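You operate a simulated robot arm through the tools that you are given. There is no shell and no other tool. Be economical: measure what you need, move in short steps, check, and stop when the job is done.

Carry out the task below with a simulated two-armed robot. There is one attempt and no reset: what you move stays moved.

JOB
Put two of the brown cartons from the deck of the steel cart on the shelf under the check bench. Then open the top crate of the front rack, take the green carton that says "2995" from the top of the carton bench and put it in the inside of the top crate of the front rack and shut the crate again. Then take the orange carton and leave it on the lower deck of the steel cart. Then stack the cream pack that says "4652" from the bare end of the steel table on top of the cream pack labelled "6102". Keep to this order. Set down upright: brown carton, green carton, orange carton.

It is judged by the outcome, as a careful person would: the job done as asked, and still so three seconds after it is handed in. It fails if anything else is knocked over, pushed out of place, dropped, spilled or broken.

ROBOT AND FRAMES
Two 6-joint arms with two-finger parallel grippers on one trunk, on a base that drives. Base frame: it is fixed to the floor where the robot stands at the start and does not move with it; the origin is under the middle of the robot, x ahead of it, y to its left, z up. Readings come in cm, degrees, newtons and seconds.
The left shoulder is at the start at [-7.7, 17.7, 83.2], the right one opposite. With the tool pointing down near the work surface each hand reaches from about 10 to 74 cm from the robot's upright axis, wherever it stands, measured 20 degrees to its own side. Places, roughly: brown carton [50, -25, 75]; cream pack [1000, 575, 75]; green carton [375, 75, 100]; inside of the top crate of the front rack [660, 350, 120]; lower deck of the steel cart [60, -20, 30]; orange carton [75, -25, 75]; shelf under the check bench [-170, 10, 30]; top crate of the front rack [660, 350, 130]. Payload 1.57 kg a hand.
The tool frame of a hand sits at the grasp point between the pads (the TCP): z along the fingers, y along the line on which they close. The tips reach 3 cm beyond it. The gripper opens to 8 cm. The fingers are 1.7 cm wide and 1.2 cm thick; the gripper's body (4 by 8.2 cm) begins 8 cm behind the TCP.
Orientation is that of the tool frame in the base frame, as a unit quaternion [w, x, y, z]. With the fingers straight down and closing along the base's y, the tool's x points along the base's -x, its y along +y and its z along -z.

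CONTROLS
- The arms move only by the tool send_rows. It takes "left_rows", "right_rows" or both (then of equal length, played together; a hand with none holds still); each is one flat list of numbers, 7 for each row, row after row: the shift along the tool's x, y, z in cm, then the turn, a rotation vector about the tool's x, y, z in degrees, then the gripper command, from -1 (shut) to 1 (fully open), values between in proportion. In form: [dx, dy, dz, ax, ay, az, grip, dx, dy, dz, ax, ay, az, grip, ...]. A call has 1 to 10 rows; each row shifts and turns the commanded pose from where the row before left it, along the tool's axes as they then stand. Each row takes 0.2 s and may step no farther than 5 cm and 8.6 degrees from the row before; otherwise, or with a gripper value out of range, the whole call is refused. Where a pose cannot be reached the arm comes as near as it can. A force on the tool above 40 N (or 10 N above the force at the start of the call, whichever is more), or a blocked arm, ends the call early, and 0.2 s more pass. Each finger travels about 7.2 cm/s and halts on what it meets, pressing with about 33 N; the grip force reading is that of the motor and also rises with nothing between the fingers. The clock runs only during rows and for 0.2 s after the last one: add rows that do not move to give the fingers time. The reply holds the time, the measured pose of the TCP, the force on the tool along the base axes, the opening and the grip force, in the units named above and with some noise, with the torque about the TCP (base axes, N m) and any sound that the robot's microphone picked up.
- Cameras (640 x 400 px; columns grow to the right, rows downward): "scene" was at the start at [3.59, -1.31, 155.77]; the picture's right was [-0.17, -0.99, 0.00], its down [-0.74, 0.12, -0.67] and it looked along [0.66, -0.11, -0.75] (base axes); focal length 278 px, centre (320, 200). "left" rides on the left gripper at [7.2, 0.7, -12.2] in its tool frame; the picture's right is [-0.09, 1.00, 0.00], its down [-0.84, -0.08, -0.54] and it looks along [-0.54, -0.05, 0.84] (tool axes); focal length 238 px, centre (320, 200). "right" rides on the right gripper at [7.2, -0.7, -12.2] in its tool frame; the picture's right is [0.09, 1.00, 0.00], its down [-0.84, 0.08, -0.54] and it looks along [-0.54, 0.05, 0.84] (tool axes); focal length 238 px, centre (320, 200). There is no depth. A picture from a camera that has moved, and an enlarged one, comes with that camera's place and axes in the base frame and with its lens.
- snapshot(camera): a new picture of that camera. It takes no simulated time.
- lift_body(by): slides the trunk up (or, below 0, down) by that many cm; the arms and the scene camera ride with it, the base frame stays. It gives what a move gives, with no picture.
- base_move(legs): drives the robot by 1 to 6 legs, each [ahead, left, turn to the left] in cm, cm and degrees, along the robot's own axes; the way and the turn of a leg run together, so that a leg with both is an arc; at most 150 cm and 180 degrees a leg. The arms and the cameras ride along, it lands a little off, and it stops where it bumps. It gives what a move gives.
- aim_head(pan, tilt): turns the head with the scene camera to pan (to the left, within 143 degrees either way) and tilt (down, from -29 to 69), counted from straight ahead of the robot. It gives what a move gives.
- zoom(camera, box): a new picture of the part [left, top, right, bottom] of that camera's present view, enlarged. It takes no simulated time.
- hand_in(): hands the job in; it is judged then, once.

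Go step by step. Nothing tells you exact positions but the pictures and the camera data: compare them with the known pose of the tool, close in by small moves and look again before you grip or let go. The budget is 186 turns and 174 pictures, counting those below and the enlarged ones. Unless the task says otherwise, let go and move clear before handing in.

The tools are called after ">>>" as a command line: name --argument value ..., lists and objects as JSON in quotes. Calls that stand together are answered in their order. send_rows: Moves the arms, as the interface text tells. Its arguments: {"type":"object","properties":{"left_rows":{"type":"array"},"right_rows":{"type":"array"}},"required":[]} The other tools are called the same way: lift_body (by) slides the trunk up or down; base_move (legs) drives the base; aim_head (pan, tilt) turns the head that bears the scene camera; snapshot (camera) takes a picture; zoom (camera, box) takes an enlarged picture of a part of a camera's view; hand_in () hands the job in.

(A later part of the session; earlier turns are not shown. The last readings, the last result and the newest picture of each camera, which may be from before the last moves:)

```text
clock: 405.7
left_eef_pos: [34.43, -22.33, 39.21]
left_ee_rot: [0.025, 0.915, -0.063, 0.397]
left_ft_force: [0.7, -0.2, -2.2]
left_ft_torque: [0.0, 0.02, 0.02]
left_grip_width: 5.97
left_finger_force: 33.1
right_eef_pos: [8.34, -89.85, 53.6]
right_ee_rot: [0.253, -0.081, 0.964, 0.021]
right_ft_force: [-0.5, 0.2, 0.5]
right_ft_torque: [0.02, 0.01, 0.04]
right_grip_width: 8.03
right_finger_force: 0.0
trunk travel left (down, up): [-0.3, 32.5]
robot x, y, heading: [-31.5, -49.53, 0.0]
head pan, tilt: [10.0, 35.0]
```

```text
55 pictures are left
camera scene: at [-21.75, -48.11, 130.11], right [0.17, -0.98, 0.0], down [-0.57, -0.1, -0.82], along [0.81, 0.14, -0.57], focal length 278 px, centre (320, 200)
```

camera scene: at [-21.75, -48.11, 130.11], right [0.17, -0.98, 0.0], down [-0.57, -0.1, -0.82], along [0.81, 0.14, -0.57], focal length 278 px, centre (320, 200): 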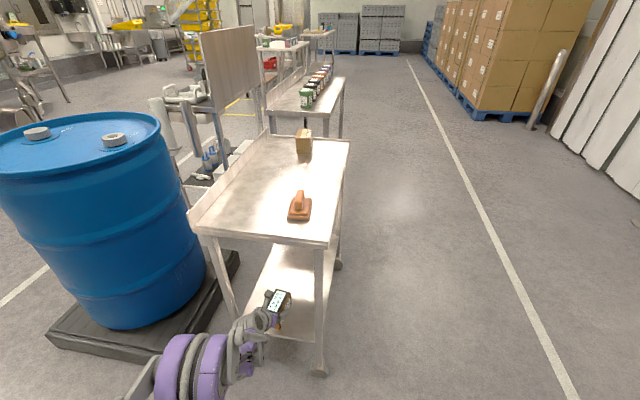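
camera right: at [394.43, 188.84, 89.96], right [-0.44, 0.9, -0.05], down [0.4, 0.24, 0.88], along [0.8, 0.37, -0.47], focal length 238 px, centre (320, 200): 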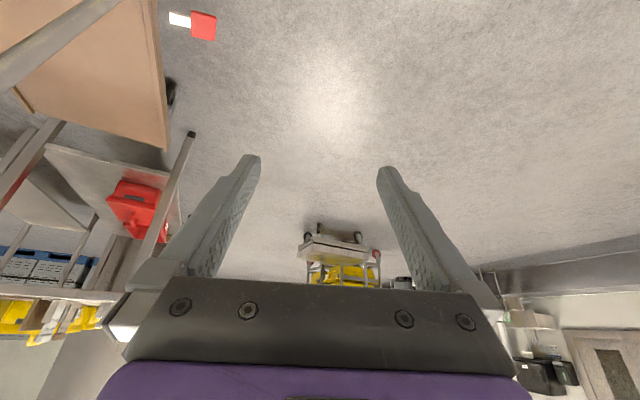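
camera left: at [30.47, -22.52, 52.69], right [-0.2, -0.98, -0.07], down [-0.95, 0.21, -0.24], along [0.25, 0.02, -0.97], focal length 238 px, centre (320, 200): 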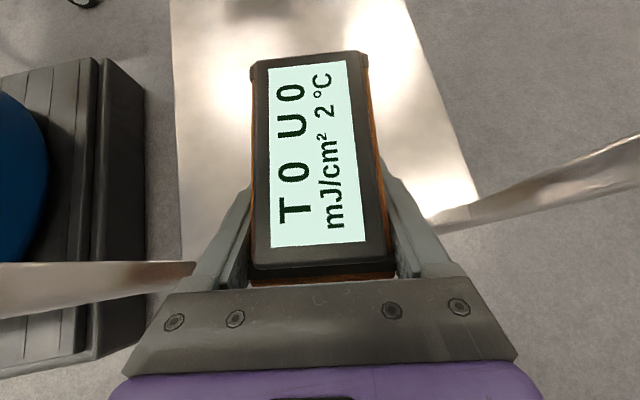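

>>> base_move --legs '[[12, 0, 0]]'

>>> snapshot --camera "scene"

>>> send_rows --left_rows '[-0.44, 0, 0.41, 0, 0, 0, -1, -0.58, 0, 0.55, 0, 0, 0, -1, -0.58, 0, 0.55, 0, 0, 0, -1, -0.58, 0, 0.55, 0, 0, 0, -1, -0.58, 0, 0.55, 0, 0, 0, -1, -0.44, 0, 0.41, 0, 0, 0, -1, 0, 0, 0, 0, 0, 0, -1]'

>>> snapshot --camera "left"

```text
clock: 407.0
left_eef_pos: [46.52, -22.63, 39.35]
left_ee_rot: [0.025, 0.915, -0.064, 0.398]
left_ft_force: [0.0, -0.2, -3.4]
left_ft_torque: [0.03, 0.03, 0.04]
left_grip_width: 5.96
left_finger_force: 33.3
right_eef_pos: [20.19, -90.03, 53.84]
right_ee_rot: [0.253, -0.08, 0.964, 0.02]
right_ft_force: [0.2, 0.2, 0.2]
right_ft_torque: [0.0, -0.03, -0.01]
right_grip_width: 8.01
right_finger_force: 0.0
trunk travel left (down, up): [-0.3, 32.5]
robot x, y, heading: [-19.37, -49.51, -0.3]
head pan, tilt: [10.0, 35.0]
```

```text
54 pictures are left
camera scene: at [-9.68, -48.18, 130.11], right [0.17, -0.99, 0.0], down [-0.57, -0.1, -0.82], along [0.81, 0.14, -0.57], focal length 278 px, centre (320, 200)
```

scene: 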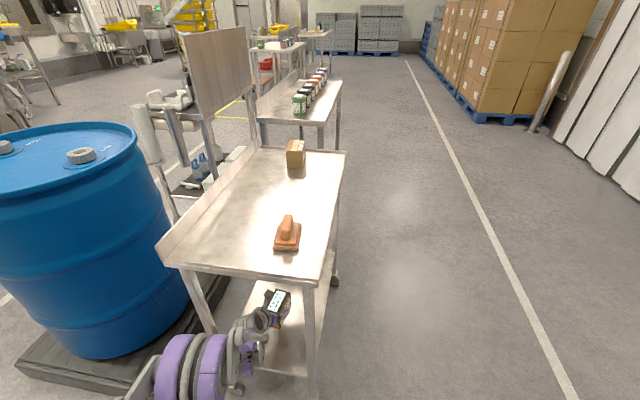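

```text
clock: 408.6
left_eef_pos: [46.62, -22.79, 34.84]
left_ee_rot: [0.026, 0.915, -0.065, 0.398]
left_ft_force: [0.3, -0.5, -2.7]
left_ft_torque: [-0.01, 0.02, 0.02]
left_grip_width: 5.98
left_finger_force: 32.8
right_eef_pos: [20.23, -90.04, 53.97]
right_ee_rot: [0.254, -0.08, 0.964, 0.02]
right_ft_force: [-0.4, 0.0, 0.2]
right_ft_torque: [0.04, -0.03, 0.0]
right_grip_width: 7.99
right_finger_force: 0.0
trunk travel left (down, up): [-0.3, 32.5]
robot x, y, heading: [-19.4, -49.41, -0.4]
head pan, tilt: [10.0, 35.0]
```

```text
53 pictures are left
camera left: at [42.68, -22.86, 48.31], right [-0.2, -0.98, -0.07], down [-0.95, 0.21, -0.24], along [0.25, 0.02, -0.97], focal length 238 px, centre (320, 200)
```

left: 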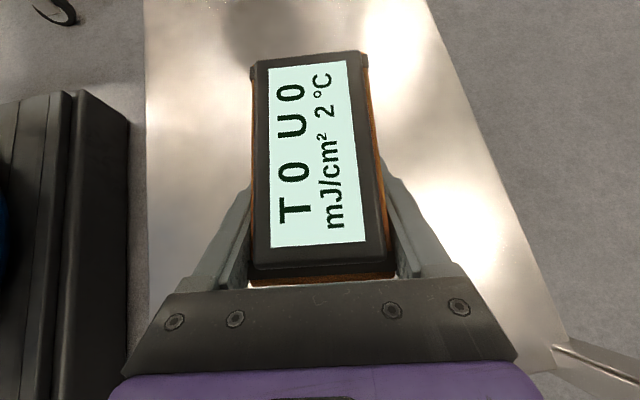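

>>> send_rows --left_rows '[-0.29, 0, 0.27, 0, 0, 0, -1, -0.29, 0, 0.27, 0, 0, 0, -1, 0, 0, 0, 0, 0, 0, -1]'

>>> send_rows --left_rows '[-0.29, 0, 0.27, 0, 0, 0, -1, -0.29, 0, 0.27, 0, 0, 0, -1, 0, 0, 0, 0, 0, 0, -1]'

>>> send_rows --left_rows '[-0.29, 0, 0.27, 0, 0, 0, -1, -0.29, 0, 0.27, 0, 0, 0, -1, 0, 0, 0, 0, 0, 0, -1]'

>>> send_rows --left_rows '[-0.29, 0, 0.27, 0, 0, 0, -1, 0, 0, 0, 0, 0, 0, -1]'

>>> send_rows --left_rows '[-0.29, 0, 0.27, 0, 0, 0, -1, 0, 0, 0, 0, 0, 0, -1]'

```text
clock: 409.4
left_eef_pos: [46.71, -22.7, 34.17]
left_ee_rot: [0.025, 0.915, -0.064, 0.397]
left_ft_force: [0.2, 0.2, -3.6]
left_ft_torque: [0.01, 0.03, -0.01]
left_grip_width: 5.97
left_finger_force: 33.1
right_eef_pos: [20.03, -90.06, 53.83]
right_ee_rot: [0.254, -0.08, 0.964, 0.02]
right_ft_force: [-0.2, 0.6, 0.8]
right_ft_torque: [0.02, 0.01, -0.01]
right_grip_width: 8.0
right_finger_force: 0.1
trunk travel left (down, up): [-0.3, 32.5]
robot x, y, heading: [-19.54, -49.77, -0.4]
head pan, tilt: [10.0, 35.0]
```

```text
clock: 410.2
left_eef_pos: [46.7, -22.66, 33.21]
left_ee_rot: [0.026, 0.915, -0.065, 0.398]
left_ft_force: [-1.0, 0.1, -2.1]
left_ft_torque: [0.03, 0.03, 0.01]
left_grip_width: 5.99
left_finger_force: 32.7
right_eef_pos: [20.15, -90.12, 53.76]
right_ee_rot: [0.253, -0.08, 0.964, 0.02]
right_ft_force: [0.1, 0.2, 0.2]
right_ft_torque: [0.01, -0.03, 0.0]
right_grip_width: 8.01
right_finger_force: 0.0
trunk travel left (down, up): [-0.3, 32.5]
robot x, y, heading: [-19.24, -49.51, -0.4]
head pan, tilt: [10.0, 35.0]
```

```text
clock: 411.0
left_eef_pos: [46.6, -22.5, 32.48]
left_ee_rot: [0.025, 0.915, -0.064, 0.398]
left_ft_force: [0.2, 0.0, -2.6]
left_ft_torque: [-0.02, 0.03, 0.0]
left_grip_width: 5.97
left_finger_force: 32.9
right_eef_pos: [20.23, -90.1, 53.77]
right_ee_rot: [0.254, -0.079, 0.964, 0.02]
right_ft_force: [0.9, -1.2, 0.7]
right_ft_torque: [0.0, -0.01, -0.04]
right_grip_width: 8.0
right_finger_force: 0.1
trunk travel left (down, up): [-0.3, 32.5]
robot x, y, heading: [-19.23, -49.77, -0.2]
head pan, tilt: [10.0, 35.0]
```

```text
clock: 411.6
left_eef_pos: [46.46, -22.59, 32.09]
left_ee_rot: [0.025, 0.915, -0.064, 0.397]
left_ft_force: [0.5, 0.8, -2.2]
left_ft_torque: [-0.05, 0.04, 0.0]
left_grip_width: 5.98
left_finger_force: 32.9
right_eef_pos: [20.19, -90.09, 53.91]
right_ee_rot: [0.254, -0.08, 0.964, 0.02]
right_ft_force: [0.1, 0.6, -0.2]
right_ft_torque: [0.02, 0.01, 0.0]
right_grip_width: 8.01
right_finger_force: 0.1
trunk travel left (down, up): [-0.3, 32.5]
robot x, y, heading: [-19.52, -49.61, -0.4]
head pan, tilt: [10.0, 35.0]
```

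```text
clock: 412.2
left_eef_pos: [46.62, -22.53, 31.63]
left_ee_rot: [0.026, 0.915, -0.064, 0.398]
left_ft_force: [0.2, -0.3, -3.3]
left_ft_torque: [0.0, 0.02, 0.0]
left_grip_width: 5.98
left_finger_force: 32.6
right_eef_pos: [20.13, -90.03, 53.69]
right_ee_rot: [0.254, -0.08, 0.964, 0.02]
right_ft_force: [0.2, 0.1, -0.1]
right_ft_torque: [0.0, 0.0, 0.05]
right_grip_width: 8.0
right_finger_force: 0.1
trunk travel left (down, up): [-0.3, 32.5]
robot x, y, heading: [-19.12, -49.97, -0.2]
head pan, tilt: [10.0, 35.0]
```

>>> send_rows --left_rows '[-0.29, 0, 0.27, 0, 0, 0, -1, 0, 0, 0, 0, 0, 0, -1]'

>>> send_rows --left_rows '[-0.29, 0, 0.27, 0, 0, 0, -1, 0, 0, 0, 0, 0, 0, -1]'

>>> send_rows --left_rows '[-0.29, 0, 0.27, 0, 0, 0, -1, 0, 0, 0, 0, 0, 0, -1]'

>>> send_rows --left_rows '[-0.29, 0, 0.27, 0, 0, 0, -1, 0, 0, 0, 0, 0, 0, -1]'

>>> snapshot --camera "left"

```text
clock: 412.8
left_eef_pos: [46.54, -22.64, 31.29]
left_ee_rot: [0.025, 0.915, -0.064, 0.398]
left_ft_force: [0.7, -0.2, -2.8]
left_ft_torque: [0.01, 0.04, -0.02]
left_grip_width: 5.98
left_finger_force: 32.7
right_eef_pos: [20.15, -90.09, 53.85]
right_ee_rot: [0.254, -0.08, 0.964, 0.02]
right_ft_force: [0.4, -0.6, 0.0]
right_ft_torque: [0.0, 0.01, 0.03]
right_grip_width: 8.02
right_finger_force: 0.0
trunk travel left (down, up): [-0.3, 32.5]
robot x, y, heading: [-19.21, -49.71, -0.5]
head pan, tilt: [10.0, 35.0]
```

```text
clock: 413.4
left_eef_pos: [46.63, -22.55, 30.91]
left_ee_rot: [0.025, 0.915, -0.063, 0.398]
left_ft_force: [0.6, 0.5, -3.1]
left_ft_torque: [0.04, 0.03, -0.03]
left_grip_width: 5.97
left_finger_force: 33.1
right_eef_pos: [20.02, -90.08, 53.91]
right_ee_rot: [0.254, -0.079, 0.964, 0.02]
right_ft_force: [0.5, -0.1, 0.2]
right_ft_torque: [0.01, -0.02, 0.05]
right_grip_width: 8.01
right_finger_force: 0.1
trunk travel left (down, up): [-0.3, 32.5]
robot x, y, heading: [-18.99, -49.59, -0.4]
head pan, tilt: [10.0, 35.0]
```

```text
clock: 414.0
left_eef_pos: [46.55, -22.59, 30.73]
left_ee_rot: [0.026, 0.914, -0.065, 0.399]
left_ft_force: [2.9, 1.1, 22.5]
left_ft_torque: [-0.54, 0.99, 0.03]
left_grip_width: 5.99
left_finger_force: 32.7
right_eef_pos: [20.06, -90.14, 53.77]
right_ee_rot: [0.254, -0.08, 0.964, 0.021]
right_ft_force: [-0.5, -0.5, 0.5]
right_ft_torque: [-0.01, -0.02, 0.0]
right_grip_width: 7.99
right_finger_force: 0.1
trunk travel left (down, up): [-0.3, 32.5]
robot x, y, heading: [-19.03, -49.52, -0.3]
head pan, tilt: [10.0, 35.0]
```

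```text
clock: 414.6
left_eef_pos: [46.51, -22.56, 30.25]
left_ee_rot: [0.025, 0.914, -0.065, 0.399]
left_ft_force: [1.0, -1.2, 30.0]
left_ft_torque: [-0.34, 0.36, 0.39]
left_grip_width: 5.99
left_finger_force: 32.9
right_eef_pos: [20.08, -90.12, 53.8]
right_ee_rot: [0.254, -0.08, 0.964, 0.021]
right_ft_force: [-0.8, 0.3, -0.1]
right_ft_torque: [0.03, -0.02, 0.0]
right_grip_width: 8.02
right_finger_force: 0.1
trunk travel left (down, up): [-0.3, 32.5]
robot x, y, heading: [-19.13, -49.52, -0.1]
head pan, tilt: [10.0, 35.0]
```

```text
52 pictures are left
camera left: at [42.56, -22.78, 43.76], right [-0.2, -0.98, -0.07], down [-0.95, 0.21, -0.24], along [0.26, 0.02, -0.97], focal length 238 px, centre (320, 200)
```

left: 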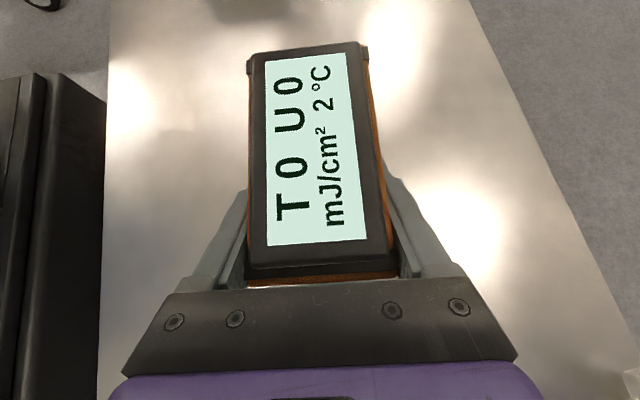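

Contact at the lower deck. I open and back out along the tool axis.

>>> send_rows --left_rows '[0, 0, 0, 0, 0, 0, 1, 0, 0, 0, 0, 0, 0, 1, 0, 0, 0, 0, 0, 0, 1, 0, 0, -1, 0, 0, 0, 1, 0, 0, -2, 0, 0, 0, 1, 0, 0, -2, 0, 0, 0, 1, 0, 0, -2, 0, 0, 0, 1, 0, 0, -2, 0, 0, 0, 1]'

>>> base_move --legs '[[-38, 0, 0]]'

>>> snapshot --camera "scene"

>>> snapshot --camera "left"

```text
clock: 416.4
left_eef_pos: [40.22, -21.75, 36.35]
left_ee_rot: [0.025, 0.915, -0.064, 0.398]
left_ft_force: [-0.3, 0.0, 0.1]
left_ft_torque: [0.01, 0.0, 0.01]
left_grip_width: 8.01
left_finger_force: 0.1
right_eef_pos: [20.16, -90.05, 53.8]
right_ee_rot: [0.254, -0.08, 0.964, 0.021]
right_ft_force: [1.2, 0.3, 0.8]
right_ft_torque: [0.02, 0.01, 0.01]
right_grip_width: 8.01
right_finger_force: 0.1
trunk travel left (down, up): [-0.3, 32.5]
robot x, y, heading: [-19.41, -49.55, -0.2]
head pan, tilt: [10.0, 35.0]
```

```text
clock: 418.8
left_eef_pos: [1.99, -21.64, 36.33]
left_ee_rot: [0.026, 0.915, -0.064, 0.398]
left_ft_force: [0.6, 0.4, -0.4]
left_ft_torque: [-0.02, -0.04, 0.01]
left_grip_width: 7.99
left_finger_force: 0.0
right_eef_pos: [-18.15, -89.8, 53.82]
right_ee_rot: [0.254, -0.081, 0.964, 0.02]
right_ft_force: [0.0, -0.5, -1.3]
right_ft_torque: [0.02, 0.01, 0.01]
right_grip_width: 8.02
right_finger_force: 0.1
trunk travel left (down, up): [-0.3, 32.5]
robot x, y, heading: [-57.61, -49.61, -0.4]
head pan, tilt: [10.0, 35.0]
```

```text
51 pictures are left
camera scene: at [-47.99, -48.02, 130.11], right [0.17, -0.99, 0.0], down [-0.57, -0.1, -0.82], along [0.81, 0.14, -0.57], focal length 278 px, centre (320, 200)
```

scene: 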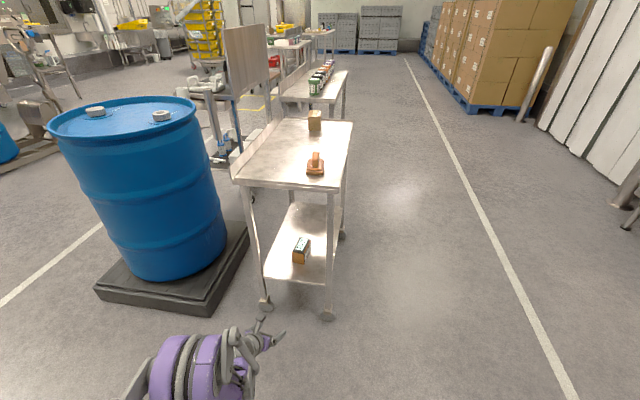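

```text
50 pictures are left
camera left: at [-1.92, -21.82, 49.83], right [-0.2, -0.98, -0.07], down [-0.95, 0.21, -0.24], along [0.25, 0.02, -0.97], focal length 238 px, centre (320, 200)
```

left: 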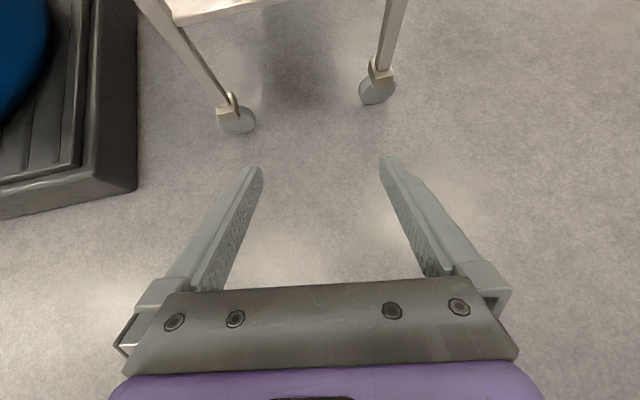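

The orange carton stands on the lower deck. Now to the cream packs: I raise the trunk, tuck the left hand, and drive back along the corridor.

>>> lift_body --by 29

>>> send_rows --left_rows '[0, 0, -4, 0, 0, 0, 1, 0, 0, -4, 0, 0, 0, 1, 0, 0, -4, 0, 0, 0, 1, 3.5, 0, -2, 0, 0, 0, 1, 3.5, 0, -2, 0, 0, 0, 1, 3.5, 0, -3, 0, 0, 0, 1]'

>>> base_move --legs '[[0, 0, 90], [150, 0, 0], [82, 0, 0], [0, 0, -88]]'

>>> base_move --legs '[[150, 0, 0], [150, 0, 0], [150, 0, 0]]'

```text
clock: 421.7
left_eef_pos: [1.85, -21.62, 65.29]
left_ee_rot: [0.026, 0.915, -0.065, 0.398]
left_ft_force: [1.0, 0.1, 0.4]
left_ft_torque: [-0.01, -0.03, 0.0]
left_grip_width: 8.0
left_finger_force: 0.0
right_eef_pos: [-18.18, -89.9, 82.82]
right_ee_rot: [0.253, -0.08, 0.964, 0.02]
right_ft_force: [-0.2, 0.0, 0.1]
right_ft_torque: [-0.04, 0.0, 0.0]
right_grip_width: 7.97
right_finger_force: 0.1
trunk travel left (down, up): [-29.3, 3.5]
robot x, y, heading: [-57.73, -49.45, -0.5]
head pan, tilt: [10.0, 35.0]
```

```text
clock: 423.1
left_eef_pos: [-4.93, -20.96, 86.49]
left_ee_rot: [0.025, 0.914, -0.065, 0.399]
left_ft_force: [-0.2, 0.1, 0.0]
left_ft_torque: [0.0, -0.03, 0.01]
left_grip_width: 7.99
left_finger_force: 0.1
right_eef_pos: [-18.26, -89.91, 82.83]
right_ee_rot: [0.253, -0.079, 0.964, 0.021]
right_ft_force: [-0.4, 0.8, 0.3]
right_ft_torque: [-0.01, -0.03, 0.01]
right_grip_width: 8.0
right_finger_force: 0.1
trunk travel left (down, up): [-29.3, 3.5]
robot x, y, heading: [-58.08, -49.52, -0.5]
head pan, tilt: [10.0, 35.0]
```

```text
clock: 441.8
left_eef_pos: [-4.15, 206.11, 86.43]
left_ee_rot: [0.018, 0.916, -0.049, 0.398]
left_ft_force: [0.2, 0.5, -0.6]
left_ft_torque: [0.01, -0.01, 0.02]
left_grip_width: 8.01
left_finger_force: 0.0
right_eef_pos: [-14.83, 136.44, 82.8]
right_ee_rot: [0.253, -0.098, 0.962, 0.025]
right_ft_force: [0.7, 0.6, 0.0]
right_ft_torque: [0.02, 0.01, 0.05]
right_grip_width: 7.98
right_finger_force: 0.0
trunk travel left (down, up): [-29.3, 3.5]
robot x, y, heading: [-55.86, 175.66, 2.0]
head pan, tilt: [10.0, 35.0]
```

```text
clock: 463.1
left_eef_pos: [438.2, 245.63, 86.4]
left_ee_rot: [-0.002, 0.917, -0.002, 0.398]
left_ft_force: [0.1, 0.2, 0.2]
left_ft_torque: [0.0, 0.0, -0.03]
left_grip_width: 8.0
left_finger_force: 0.1
right_eef_pos: [434.63, 175.5, 82.81]
right_ee_rot: [0.252, -0.145, 0.956, 0.038]
right_ft_force: [-0.5, 0.1, -0.2]
right_ft_torque: [-0.03, 0.0, 0.01]
right_grip_width: 8.0
right_finger_force: 0.0
trunk travel left (down, up): [-29.3, 3.5]
robot x, y, heading: [389.78, 210.06, 7.5]
head pan, tilt: [10.0, 35.0]
```

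>>> base_move --legs '[[0, 0, -5], [150, 0, 0], [150, 0, 0], [50, 0, 0]]'

>>> aim_head --pan 45 --tilt 15

>>> snapshot --camera "scene"

```text
clock: 467.9
left_eef_pos: [521.71, 243.97, 86.35]
left_ee_rot: [0.017, 0.916, -0.047, 0.399]
left_ft_force: [1.2, 0.3, 0.8]
left_ft_torque: [0.0, 0.0, -0.03]
left_grip_width: 8.01
left_finger_force: 0.1
right_eef_pos: [510.3, 174.2, 82.56]
right_ee_rot: [0.243, -0.093, 0.965, 0.024]
right_ft_force: [-12.7, -2.9, -7.5]
right_ft_torque: [0.29, 0.16, -0.72]
right_grip_width: 7.91
right_finger_force: 0.0
trunk travel left (down, up): [-29.3, 3.5]
robot x, y, heading: [470.15, 213.16, 1.7]
head pan, tilt: [10.0, 35.0]
stopped in leg 2: the force on the tool passed its limit at 122 N (the readings are from after the stop); the commanded pose is now the measured one
```

```text
clock: 468.9
left_eef_pos: [521.4, 243.86, 86.42]
left_ee_rot: [0.017, 0.916, -0.047, 0.399]
left_ft_force: [0.4, -0.9, -0.7]
left_ft_torque: [-0.01, 0.0, -0.03]
left_grip_width: 7.96
left_finger_force: 0.0
right_eef_pos: [510.31, 173.99, 82.61]
right_ee_rot: [0.246, -0.094, 0.964, 0.025]
right_ft_force: [-13.2, -0.8, -8.5]
right_ft_torque: [0.38, 0.16, -0.57]
right_grip_width: 7.85
right_finger_force: 0.0
trunk travel left (down, up): [-29.3, 3.5]
robot x, y, heading: [470.07, 213.4, 1.7]
head pan, tilt: [45.0, 15.0]
```

```text
49 pictures are left
camera scene: at [472.05, 219.76, 162.92], right [0.73, -0.68, 0.0], down [-0.18, -0.19, -0.97], along [0.66, 0.71, -0.26], focal length 278 px, centre (320, 200)
```

scene: 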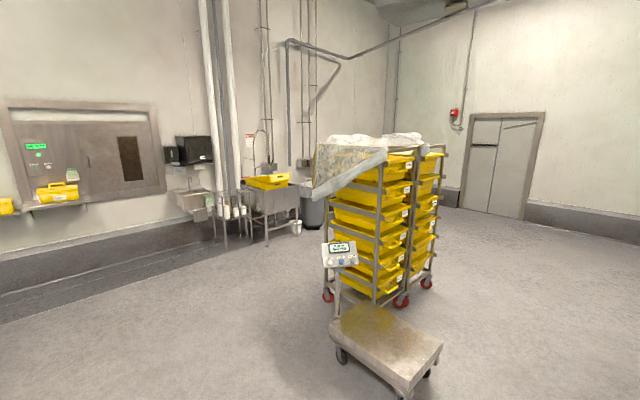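

The right hand bumped the corner of the table beside the path. I back off and check the table.

>>> base_move --legs '[[-10, 0, 0]]'

>>> aim_head --pan -35 --tilt 35

>>> snapshot --camera "scene"

```text
clock: 470.1
left_eef_pos: [511.56, 243.61, 86.43]
left_ee_rot: [0.017, 0.916, -0.046, 0.399]
left_ft_force: [0.5, -0.4, 0.8]
left_ft_torque: [0.04, 0.0, -0.06]
left_grip_width: 8.0
left_finger_force: 0.0
right_eef_pos: [500.48, 173.86, 82.79]
right_ee_rot: [0.246, -0.094, 0.964, 0.023]
right_ft_force: [0.0, 0.2, 0.1]
right_ft_torque: [-0.01, -0.04, 0.06]
right_grip_width: 8.02
right_finger_force: 0.0
trunk travel left (down, up): [-29.3, 3.5]
robot x, y, heading: [460.36, 212.71, 1.7]
head pan, tilt: [45.0, 15.0]
```

```text
clock: 471.6
left_eef_pos: [511.59, 243.63, 86.37]
left_ee_rot: [0.018, 0.916, -0.047, 0.399]
left_ft_force: [-0.1, -0.3, 0.4]
left_ft_torque: [0.0, 0.01, -0.03]
left_grip_width: 7.99
left_finger_force: 0.0
right_eef_pos: [500.41, 173.79, 82.58]
right_ee_rot: [0.246, -0.095, 0.964, 0.024]
right_ft_force: [-0.5, 0.4, 0.6]
right_ft_torque: [-0.01, -0.01, 0.01]
right_grip_width: 7.99
right_finger_force: 0.1
trunk travel left (down, up): [-29.3, 3.5]
robot x, y, heading: [459.84, 212.97, 2.0]
head pan, tilt: [-35.0, 35.0]
```

```text
48 pictures are left
camera scene: at [463.27, 207.88, 159.72], right [-0.54, -0.84, 0.0], down [-0.48, 0.31, -0.82], along [0.69, -0.45, -0.57], focal length 278 px, centre (320, 200)
```

scene: 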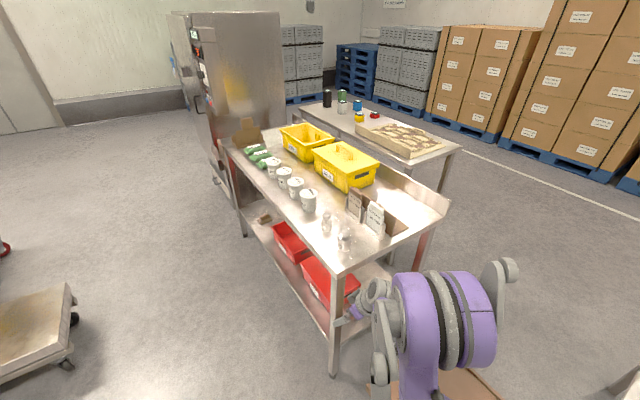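

Table and items are intact. I tuck the right arm inward and up, recentre in the gap between table and scale, and go on.

>>> send_rows --right_rows '[0, 4, 0, 0, 0, 0, 1, 0, 4, 0, 0, 0, 0, 1, 0, 4, 0, 0, 0, 0, 1, -2.5, 0, -4.33, 0, 0, 0, 1, -2.5, 0, -4.33, 0, 0, 0, 1, -2.5, 0, -4.33, 0, 0, 0, 1]'

>>> base_move --legs '[[0, 14, -1.7], [120, 0, 0]]'

>>> base_move --legs '[[110, 0, 0]]'

>>> aim_head --pan 35 --tilt 15

>>> snapshot --camera "scene"

```text
clock: 473.0
left_eef_pos: [511.59, 243.68, 86.37]
left_ee_rot: [0.018, 0.916, -0.047, 0.398]
left_ft_force: [0.1, 0.4, -0.6]
left_ft_torque: [0.04, -0.02, 0.01]
left_grip_width: 8.01
left_finger_force: 0.2
right_eef_pos: [498.63, 185.93, 98.04]
right_ee_rot: [0.247, -0.095, 0.964, 0.024]
right_ft_force: [0.1, 0.2, 0.9]
right_ft_torque: [0.03, 0.01, 0.0]
right_grip_width: 7.99
right_finger_force: 0.0
trunk travel left (down, up): [-29.3, 3.5]
robot x, y, heading: [460.33, 212.79, 2.0]
head pan, tilt: [-35.0, 35.0]
```

```text
clock: 480.6
left_eef_pos: [633.43, 256.09, 86.3]
left_ee_rot: [0.026, 0.915, -0.065, 0.398]
left_ft_force: [-0.2, 0.0, 0.1]
left_ft_torque: [0.0, -0.02, -0.02]
left_grip_width: 8.0
left_finger_force: 0.1
right_eef_pos: [618.16, 198.78, 97.94]
right_ee_rot: [0.246, -0.076, 0.966, 0.02]
right_ft_force: [-0.2, 0.2, 0.2]
right_ft_torque: [0.02, -0.01, 0.01]
right_grip_width: 8.0
right_finger_force: 0.2
trunk travel left (down, up): [-29.3, 3.5]
robot x, y, heading: [580.58, 227.13, -0.2]
head pan, tilt: [-35.0, 35.0]
```

```text
clock: 486.2
left_eef_pos: [742.33, 253.77, 86.5]
left_ee_rot: [0.028, 0.914, -0.071, 0.397]
left_ft_force: [0.5, 0.1, 0.5]
left_ft_torque: [0.0, 0.01, 0.02]
left_grip_width: 7.97
left_finger_force: 0.2
right_eef_pos: [726.3, 196.8, 97.96]
right_ee_rot: [0.246, -0.069, 0.967, 0.018]
right_ft_force: [0.0, -0.5, 0.8]
right_ft_torque: [0.0, 0.0, -0.04]
right_grip_width: 8.01
right_finger_force: 0.1
trunk travel left (down, up): [-29.3, 3.5]
robot x, y, heading: [689.38, 225.93, -1.2]
head pan, tilt: [-35.0, 35.0]
```

```text
clock: 487.6
left_eef_pos: [742.31, 253.8, 86.34]
left_ee_rot: [0.028, 0.914, -0.072, 0.397]
left_ft_force: [0.3, -0.1, 0.0]
left_ft_torque: [0.04, 0.02, 0.01]
left_grip_width: 8.01
left_finger_force: 0.0
right_eef_pos: [726.33, 196.81, 97.79]
right_ee_rot: [0.247, -0.068, 0.967, 0.017]
right_ft_force: [-0.1, -0.3, 1.2]
right_ft_torque: [0.01, -0.03, 0.03]
right_grip_width: 8.0
right_finger_force: 0.0
trunk travel left (down, up): [-29.3, 3.5]
robot x, y, heading: [689.26, 225.59, -1.2]
head pan, tilt: [35.0, 15.0]
```

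```text
47 pictures are left
camera scene: at [692.78, 231.17, 162.92], right [0.56, -0.83, 0.0], down [-0.22, -0.14, -0.97], along [0.8, 0.54, -0.26], focal length 278 px, centre (320, 200)
```

scene: 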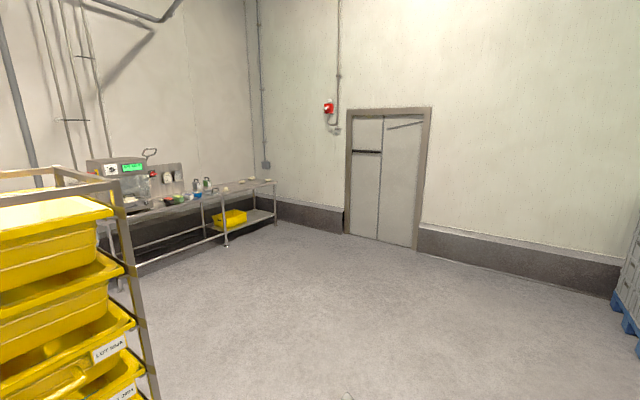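

The steel table runs along the far wall with its bare end at the right, near x≈1000. I drive there.

>>> base_move --legs '[[0, 0, 40], [150, 0, 0], [150, 0, 0], [60, 0, 0], [0, 0, 51]]'

>>> aim_head --pan 0 --tilt 30

>>> snapshot --camera "scene"

```text
clock: 508.9
left_eef_pos: [926.11, 501.01, 86.38]
left_ee_rot: [-0.279, 0.662, 0.635, 0.286]
left_ft_force: [0.0, -0.3, 0.0]
left_ft_torque: [-0.03, 0.01, -0.02]
left_grip_width: 8.03
left_finger_force: 0.1
right_eef_pos: [984.69, 491.59, 97.88]
right_ee_rot: [-0.151, 0.767, -0.593, -0.195]
right_ft_force: [-0.4, -0.1, 1.2]
right_ft_torque: [-0.02, -0.01, 0.0]
right_grip_width: 8.01
right_finger_force: 0.0
trunk travel left (down, up): [-29.3, 3.5]
robot x, y, heading: [960.05, 451.4, 95.5]
head pan, tilt: [35.0, 15.0]
```

```text
clock: 510.0
left_eef_pos: [926.17, 500.98, 86.43]
left_ee_rot: [-0.278, 0.662, 0.635, 0.286]
left_ft_force: [0.2, 0.3, 0.3]
left_ft_torque: [-0.01, 0.03, 0.01]
left_grip_width: 8.02
left_finger_force: 0.1
right_eef_pos: [984.63, 491.69, 97.99]
right_ee_rot: [-0.151, 0.767, -0.592, -0.196]
right_ft_force: [0.2, -0.3, 0.0]
right_ft_torque: [0.0, 0.0, 0.02]
right_grip_width: 8.01
right_finger_force: 0.1
trunk travel left (down, up): [-29.3, 3.5]
robot x, y, heading: [959.89, 451.55, 95.5]
head pan, tilt: [0.0, 30.0]
```

```text
46 pictures are left
camera scene: at [959.46, 456.3, 160.5], right [1.0, 0.1, 0.0], down [0.05, -0.5, -0.87], along [-0.08, 0.86, -0.5], focal length 278 px, centre (320, 200)
```

scene: 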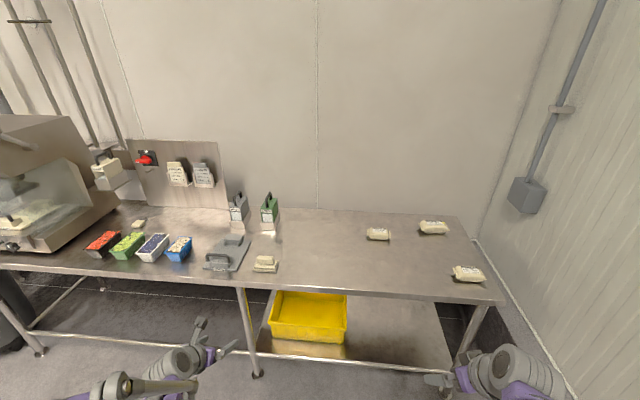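

>>> zoom --camera "scene" --box '[350, 200, 510, 300]'

>>> zoom --camera "scene" --box '[200, 210, 360, 310]'

```text
4.00 times, centred on (430, 250) of scene
camera zoom: at [959.46, 456.3, 160.5], right [1.0, 0.1, 0.0], down [0.05, -0.5, -0.87], along [-0.08, 0.86, -0.5], focal length 1113 px, centre (-120, 0)
```

zoom: 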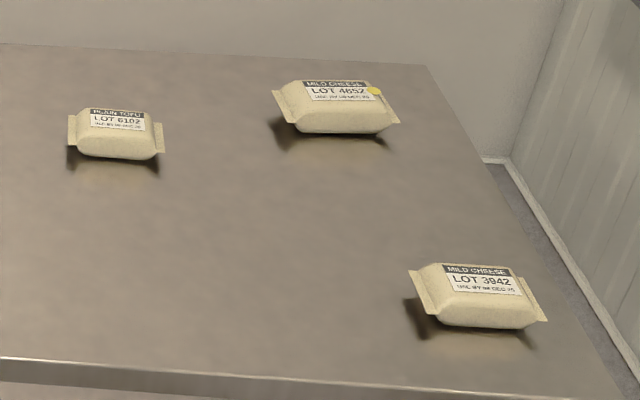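

```text
4.00 times, centred on (280, 260) of scene
camera zoom: at [959.46, 456.3, 160.5], right [1.0, 0.1, 0.0], down [0.05, -0.5, -0.87], along [-0.08, 0.86, -0.5], focal length 1113 px, centre (480, -40)
```

zoom: 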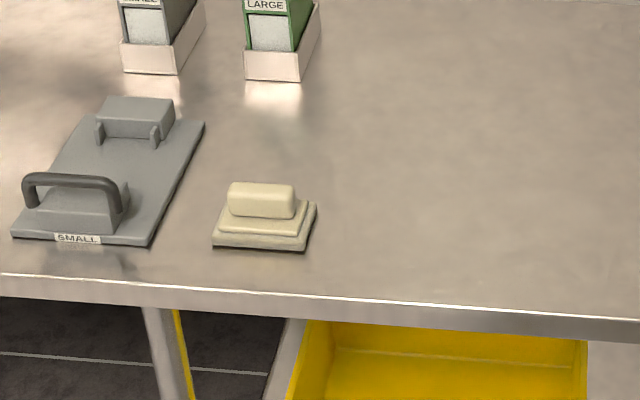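

Packs: "6102" at about [978, 565], "4652" at [1006, 574], "3942" at [1011, 542]. I raise the left hand out of the way, turn the right hand to point down with fingers closing along y, and reposition in front of 4652.

>>> send_rows --left_rows '[2.0, 0, -4.2, 0, 0, 0, 1, 2.0, 0, -4.2, 0, 0, 0, 1, 2.0, 0, -4.2, 0, 0, 0, 1, 2.0, 0, -4.2, 0, 0, 0, 1, 0, 0, 0, 0, 0, 0, 1, 0, 0, 0, 0, 0, 0, 1, 0, 0, 0, 0, 0, 0, 1, 0, 0, 0, 0, 0, 0, 1, 0, 0, 0, 0, 0, 0, 1, 0, 0, 0, 0, 0, 0, 1]' --right_rows '[0, 0, 0, 0, 7.5, 0, 1, 0, 0, 0, 0, 7.5, 0, 1, 0, 0, 0, 0, 7.5, 0, 1, 0, 0, 0, 0, 7.0, 0, 1, 0, 0, 0, 0, 0, 8.5, 1, 0, 0, 0, 0, 0, 8.5, 1, 0, 0, 0, 0, 0, 8.5, 1, 0, 0, 0, 0, 0, 8.5, 1, 0, 0, 0, 0, 0, 8.5, 1, 0, 0, 0, 0, 0, 8.5, 1]'

>>> send_rows --right_rows '[0, 0, 0, 0, 0, 8.5, 1, 0, 0, 0, 0, 0, 8.5, 1, 0, 0, 0, 0, 0, 8.5, 1, 0, 0, 0, 0, 0, 8.5, 1, 0, 0, 0, 0, 0, 8.5, 1, 0, 0, 0, 0, 0, 6, 1]'

>>> base_move --legs '[[0, -20, -5.5], [33, 0, 0]]'

>>> aim_head --pan -10 --tilt 40

>>> snapshot --camera "scene"

>>> snapshot --camera "right"

```text
clock: 512.2
left_eef_pos: [926.22, 494.38, 103.85]
left_ee_rot: [-0.278, 0.662, 0.635, 0.286]
left_ft_force: [1.0, 0.3, -0.9]
left_ft_torque: [0.0, 0.04, 0.0]
left_grip_width: 8.0
left_finger_force: 0.2
right_eef_pos: [984.59, 491.62, 97.79]
right_ee_rot: [-0.001, -0.45, 0.893, -0.008]
right_ft_force: [-0.3, -0.3, -0.6]
right_ft_torque: [0.01, -0.02, -0.01]
right_grip_width: 7.99
right_finger_force: 0.0
trunk travel left (down, up): [-29.3, 3.5]
robot x, y, heading: [959.95, 451.33, 95.6]
head pan, tilt: [0.0, 30.0]
```

```text
clock: 513.6
left_eef_pos: [926.22, 494.36, 103.83]
left_ee_rot: [-0.277, 0.663, 0.635, 0.285]
left_ft_force: [-0.8, -1.3, 0.4]
left_ft_torque: [0.02, -0.01, 0.0]
left_grip_width: 8.01
left_finger_force: 0.0
right_eef_pos: [984.55, 491.69, 98.02]
right_ee_rot: [0.001, -0.044, 0.999, -0.008]
right_ft_force: [0.3, 0.3, -0.2]
right_ft_torque: [0.0, -0.03, 0.0]
right_grip_width: 8.01
right_finger_force: 0.0
trunk travel left (down, up): [-29.3, 3.5]
robot x, y, heading: [960.03, 451.29, 95.4]
head pan, tilt: [0.0, 30.0]
```

```text
clock: 517.7
left_eef_pos: [950.15, 530.04, 103.88]
left_ee_rot: [-0.265, 0.689, 0.605, 0.298]
left_ft_force: [-0.1, 0.3, -0.5]
left_ft_torque: [-0.03, 0.0, -0.02]
left_grip_width: 7.99
left_finger_force: 0.1
right_eef_pos: [1007.94, 522.43, 98.0]
right_ee_rot: [0.0, -0.003, 1.0, -0.007]
right_ft_force: [0.0, 0.8, 0.3]
right_ft_torque: [-0.02, -0.01, -0.02]
right_grip_width: 8.02
right_finger_force: 0.0
trunk travel left (down, up): [-29.3, 3.5]
robot x, y, heading: [979.59, 484.14, 90.4]
head pan, tilt: [0.0, 30.0]
```

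```text
clock: 518.4
left_eef_pos: [950.09, 529.99, 103.87]
left_ee_rot: [-0.266, 0.688, 0.606, 0.298]
left_ft_force: [0.2, -0.7, 0.1]
left_ft_torque: [0.0, 0.02, -0.01]
left_grip_width: 8.0
left_finger_force: 0.2
right_eef_pos: [1008.11, 522.4, 97.96]
right_ee_rot: [0.001, -0.003, 1.0, -0.008]
right_ft_force: [-0.2, -0.6, 1.1]
right_ft_torque: [-0.03, 0.02, 0.0]
right_grip_width: 8.0
right_finger_force: 0.1
trunk travel left (down, up): [-29.3, 3.5]
robot x, y, heading: [980.24, 484.43, 90.5]
head pan, tilt: [-10.0, 40.0]
```

```text
43 pictures are left
camera scene: at [981.51, 488.67, 158.97], right [0.99, -0.16, 0.0], down [-0.11, -0.63, -0.77], along [0.13, 0.76, -0.64], focal length 278 px, centre (320, 200)
```

scene: 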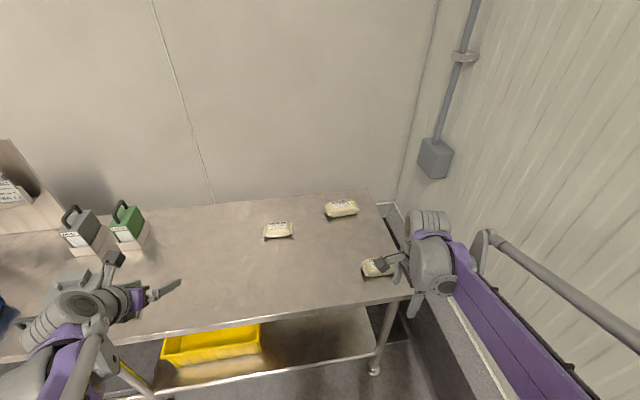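

```text
42 pictures are left
camera right: at [1000.68, 521.78, 110.01], right [-0.1, 1.0, -0.02], down [0.84, 0.09, 0.54], along [0.54, 0.04, -0.84], focal length 238 px, centre (320, 200)
```

right: 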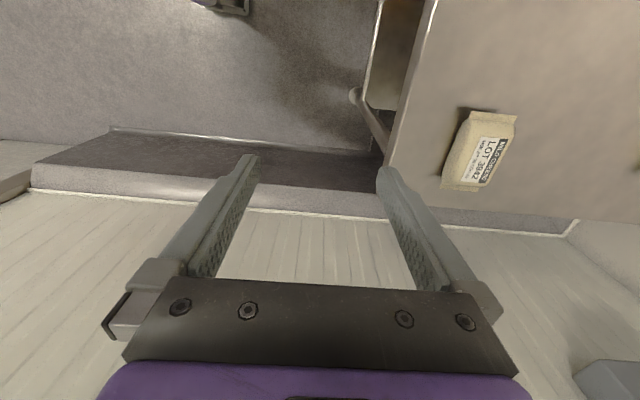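

The table top is at z≈74.5 with its edge at y≈534; 4652 lies at about [1006, 579], near the limit of reach. I drive 21 cm closer and stretch the right arm over it.

>>> base_move --legs '[[21, 0, 0]]'

>>> send_rows --right_rows '[0, 4, 0, 0, 0, 0, 1, 0, 4, 0, 0, 0, 0, 1, 0, 4, 0, 0, 0, 0, 1, 0, 4, 0, 0, 0, 0, 1, 0, 4, 0, 0, 0, 0, 1, 0, 4, 0, 0, 0, 0, 1, 0, 4, 0, 0, 0, 0, 1, 0, 4, 0, 0, 0, 0, 1]'

>>> snapshot --camera "right"

>>> snapshot --camera "scene"

```text
clock: 520.1
left_eef_pos: [949.84, 551.45, 103.82]
left_ee_rot: [-0.265, 0.688, 0.606, 0.298]
left_ft_force: [-0.2, -0.8, -0.8]
left_ft_torque: [0.0, 0.03, 0.01]
left_grip_width: 8.01
left_finger_force: 0.1
right_eef_pos: [1007.87, 543.61, 97.85]
right_ee_rot: [0.001, -0.002, 1.0, -0.008]
right_ft_force: [-0.2, -0.1, -0.5]
right_ft_torque: [-0.02, 0.02, 0.01]
right_grip_width: 8.0
right_finger_force: 0.2
trunk travel left (down, up): [-29.3, 3.5]
robot x, y, heading: [980.24, 505.83, 90.6]
head pan, tilt: [-10.0, 40.0]
```

```text
clock: 521.9
left_eef_pos: [949.85, 551.3, 103.88]
left_ee_rot: [-0.266, 0.688, 0.605, 0.298]
left_ft_force: [0.5, 0.2, -0.5]
left_ft_torque: [0.03, 0.0, 0.01]
left_grip_width: 8.0
left_finger_force: 0.0
right_eef_pos: [1007.87, 572.68, 97.84]
right_ee_rot: [0.001, -0.002, 1.0, -0.008]
right_ft_force: [-0.4, -0.6, 0.0]
right_ft_torque: [0.03, 0.0, -0.02]
right_grip_width: 7.99
right_finger_force: 0.1
right hand out of reach, approached as far as the arm can: row 8
trunk travel left (down, up): [-29.3, 3.5]
robot x, y, heading: [980.02, 505.62, 90.5]
head pan, tilt: [-10.0, 40.0]
```

```text
41 pictures are left
camera right: at [1000.45, 572.17, 109.83], right [-0.1, 1.0, -0.02], down [0.84, 0.09, 0.54], along [0.54, 0.04, -0.84], focal length 238 px, centre (320, 200)
```

right: 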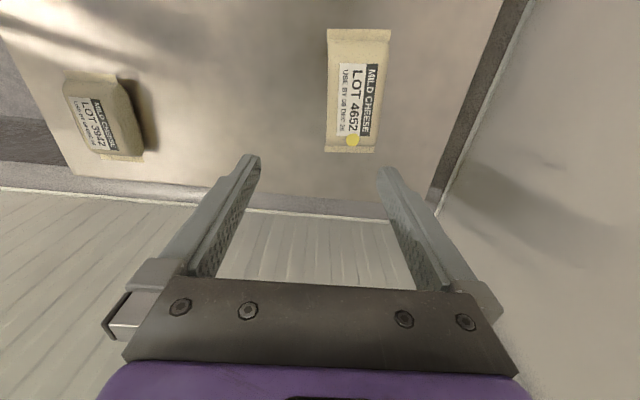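

```text
40 pictures are left
camera scene: at [981.29, 509.99, 158.97], right [0.99, -0.16, 0.0], down [-0.11, -0.63, -0.77], along [0.13, 0.76, -0.64], focal length 278 px, centre (320, 200)
```

scene: 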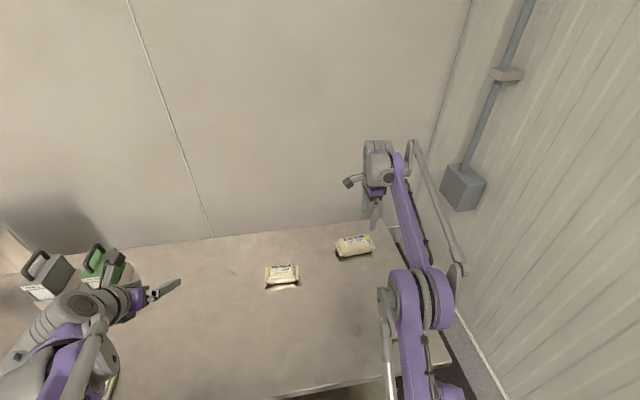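

4652 spans x 998–1012, y 573–580, turned about 7°. I lower to z≈85, yaw to match and move over it.

>>> send_rows --right_rows '[0, 0, 3.2, 0, 0, 0, 1, 0, 0, 3.2, 0, 0, 0, 1, 0, 0, 3.2, 0, 0, 0, 1, 0, 0, 3.2, 0, 0, -7, 1, 2.2, 1.8, 0, 0, 0, 0, 1, 0, 2, 0, 0, 0, 0, 1, 0, 0, 0, 0, 0, 0, 1]'

>>> snapshot --camera "right"

```text
clock: 523.5
left_eef_pos: [949.93, 551.35, 103.87]
left_ee_rot: [-0.265, 0.688, 0.606, 0.298]
left_ft_force: [0.2, -0.4, 0.0]
left_ft_torque: [-0.01, 0.02, -0.01]
left_grip_width: 7.98
left_finger_force: 0.0
right_eef_pos: [1005.08, 575.78, 84.5]
right_ee_rot: [0.001, -0.063, 0.998, -0.007]
right_ft_force: [0.1, -1.1, -0.3]
right_ft_torque: [0.02, 0.01, -0.01]
right_grip_width: 7.99
right_finger_force: 0.1
trunk travel left (down, up): [-29.3, 3.5]
robot x, y, heading: [979.89, 505.86, 90.3]
head pan, tilt: [-10.0, 40.0]
```

```text
39 pictures are left
camera right: at [997.86, 574.36, 96.58], right [-0.22, 0.98, -0.02], down [0.82, 0.19, 0.54], along [0.53, 0.1, -0.84], focal length 238 px, centre (320, 200)
```

right: 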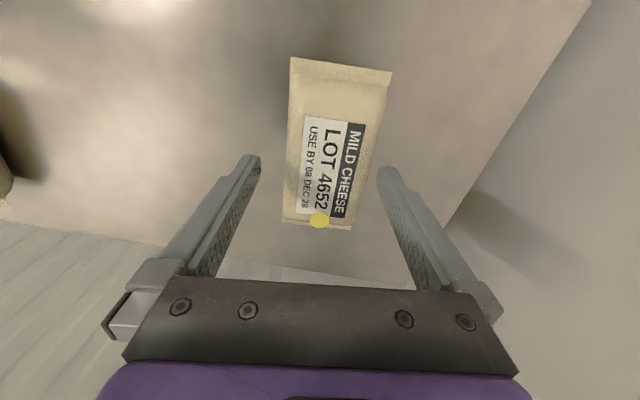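

>>> send_rows --right_rows '[-0.6, 0.6, 0, 0, 0, 0, 1, 0, 0, 1.5, 0, 0, 0, 1, 0, 0, 1.5, 0, 0, 0, 1, 0, 0, 0, 0, 0, 0, 1]'

>>> snapshot --camera "right"

>>> zoom --camera "scene" --box '[250, 180, 450, 305]'

```text
clock: 524.5
left_eef_pos: [949.95, 551.27, 103.78]
left_ee_rot: [-0.265, 0.689, 0.606, 0.297]
left_ft_force: [0.3, -0.1, 0.2]
left_ft_torque: [-0.01, 0.0, 0.0]
left_grip_width: 8.01
left_finger_force: 0.0
right_eef_pos: [1005.47, 576.28, 81.78]
right_ee_rot: [0.001, -0.064, 0.998, -0.008]
right_ft_force: [-0.4, 0.2, -0.7]
right_ft_torque: [0.0, -0.02, 0.01]
right_grip_width: 8.02
right_finger_force: 0.1
right hand out of reach, approached as far as the arm can: row 1
trunk travel left (down, up): [-29.3, 3.5]
robot x, y, heading: [979.75, 505.64, 90.6]
head pan, tilt: [-10.0, 40.0]
```

```text
38 pictures are left
camera right: at [998.23, 574.83, 93.93], right [-0.22, 0.98, -0.02], down [0.82, 0.19, 0.54], along [0.53, 0.1, -0.84], focal length 238 px, centre (320, 200)
```

right: 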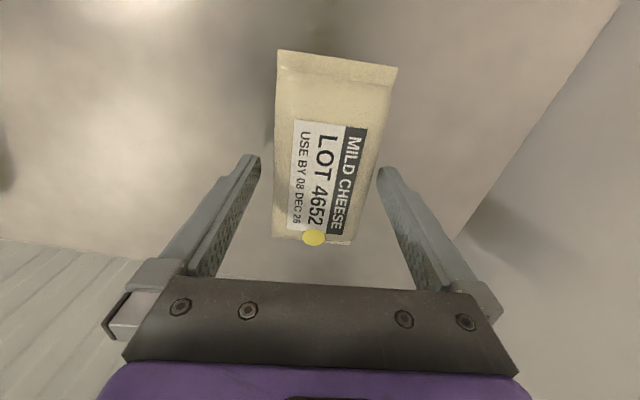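

```text
3.20 times, centred on (350, 242) of scene
camera zoom: at [981.31, 510.07, 158.97], right [0.99, -0.16, 0.0], down [-0.11, -0.63, -0.77], along [0.13, 0.76, -0.64], focal length 890 px, centre (224, 64)
```

zoom: 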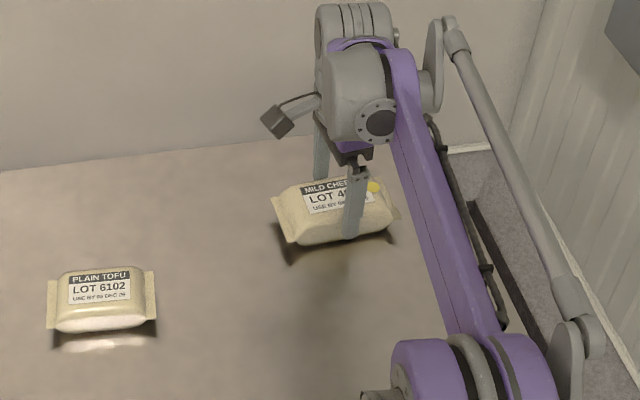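

Nearly centred; I shift 0.4 cm farther back and go down to z≈78.

>>> send_rows --right_rows '[0.8, 0.4, 0.6, 0, 0, 0, 1, 0, 0, 1, 0, 0, 0, 1, 0, 0, 1, 0, 0, 0, 1, 0, 0, 0.8, 0, 0, 0, 1, 0, 0, 0, 0, 0, 0, 1]'

>>> snapshot --camera "right"

```text
clock: 525.7
left_eef_pos: [949.86, 551.26, 103.91]
left_ee_rot: [-0.266, 0.687, 0.606, 0.298]
left_ft_force: [0.5, -0.2, -0.2]
left_ft_torque: [0.0, -0.01, -0.04]
left_grip_width: 7.95
left_finger_force: 0.2
right_eef_pos: [1004.69, 576.5, 79.03]
right_ee_rot: [0.001, -0.063, 0.998, -0.005]
right_ft_force: [0.2, 1.6, 24.8]
right_ft_torque: [1.14, 0.3, 0.0]
right_grip_width: 8.0
right_finger_force: 0.0
trunk travel left (down, up): [-29.3, 3.5]
robot x, y, heading: [979.72, 506.4, 90.5]
head pan, tilt: [-10.0, 40.0]
stopped in row 5 (right hand): the force on the tool passed its limit at 42 N (the readings are from after the stop); the commanded pose is now the measured one
```

```text
36 pictures are left
camera right: at [997.43, 574.88, 91.1], right [-0.22, 0.98, -0.01], down [0.82, 0.19, 0.54], along [0.53, 0.11, -0.84], focal length 238 px, centre (320, 200)
```

right: 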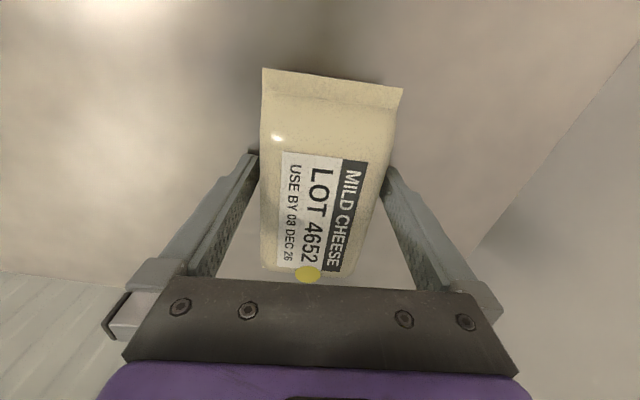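

The far finger touches the pack's edge. I rise 2 cm, shift 0.6 cm farther back and try again.

>>> send_rows --right_rows '[0, 0, -1.5, 0, 0, 0, 1, 0, 0.6, 0, 0, 0, 2, 1, 0, 0, 0, 0, 0, 0, 1]'

>>> snapshot --camera "right"

```text
clock: 526.5
left_eef_pos: [949.92, 551.37, 103.81]
left_ee_rot: [-0.265, 0.689, 0.605, 0.298]
left_ft_force: [0.1, 0.2, -0.2]
left_ft_torque: [-0.01, 0.0, 0.01]
left_grip_width: 8.01
left_finger_force: 0.1
right_eef_pos: [1004.58, 576.77, 80.17]
right_ee_rot: [0.002, -0.046, 0.999, -0.005]
right_ft_force: [0.1, 0.1, -0.4]
right_ft_torque: [0.05, 0.04, 0.02]
right_grip_width: 7.99
right_finger_force: 0.1
right hand out of reach, approached as far as the arm can: row 2
trunk travel left (down, up): [-29.3, 3.5]
robot x, y, heading: [980.06, 505.86, 90.6]
head pan, tilt: [-10.0, 40.0]
```

```text
35 pictures are left
camera right: at [997.26, 575.58, 92.24], right [-0.18, 0.98, -0.01], down [0.82, 0.16, 0.54], along [0.54, 0.09, -0.84], focal length 238 px, centre (320, 200)
```

right: 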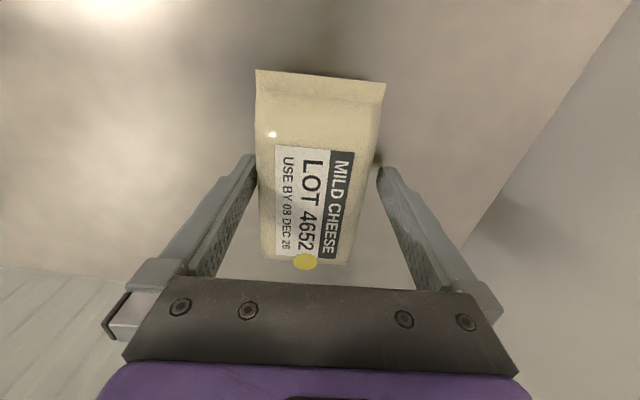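

Balanced now between the fingers. I descend again in small steps.

>>> send_rows --right_rows '[0, 0, 0.8, 0, 0, 0, 1, 0, 0, 0.8, 0, 0, 0, 1, 0, 0, 0, 0, 0, 0, 1]'

>>> snapshot --camera "right"

```text
clock: 527.3
left_eef_pos: [950.01, 551.22, 104.02]
left_ee_rot: [-0.266, 0.688, 0.606, 0.298]
left_ft_force: [0.3, 0.5, 1.2]
left_ft_torque: [0.0, 0.0, -0.03]
left_grip_width: 8.01
left_finger_force: 0.0
right_eef_pos: [1004.59, 576.72, 79.1]
right_ee_rot: [0.001, -0.046, 0.999, -0.003]
right_ft_force: [2.9, 11.3, 35.7]
right_ft_torque: [1.93, 0.23, -0.09]
right_grip_width: 8.0
right_finger_force: 0.1
trunk travel left (down, up): [-29.3, 3.5]
robot x, y, heading: [979.94, 505.65, 90.5]
head pan, tilt: [-10.0, 40.0]
```

```text
34 pictures are left
camera right: at [997.24, 575.41, 91.08], right [-0.18, 0.98, -0.01], down [0.82, 0.16, 0.54], along [0.54, 0.09, -0.84], focal length 238 px, centre (320, 200)
```

right: 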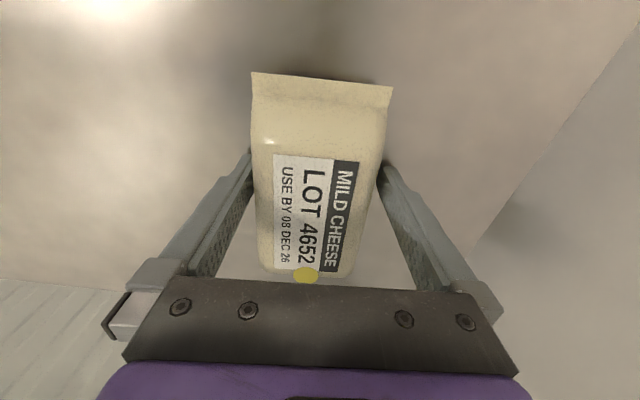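

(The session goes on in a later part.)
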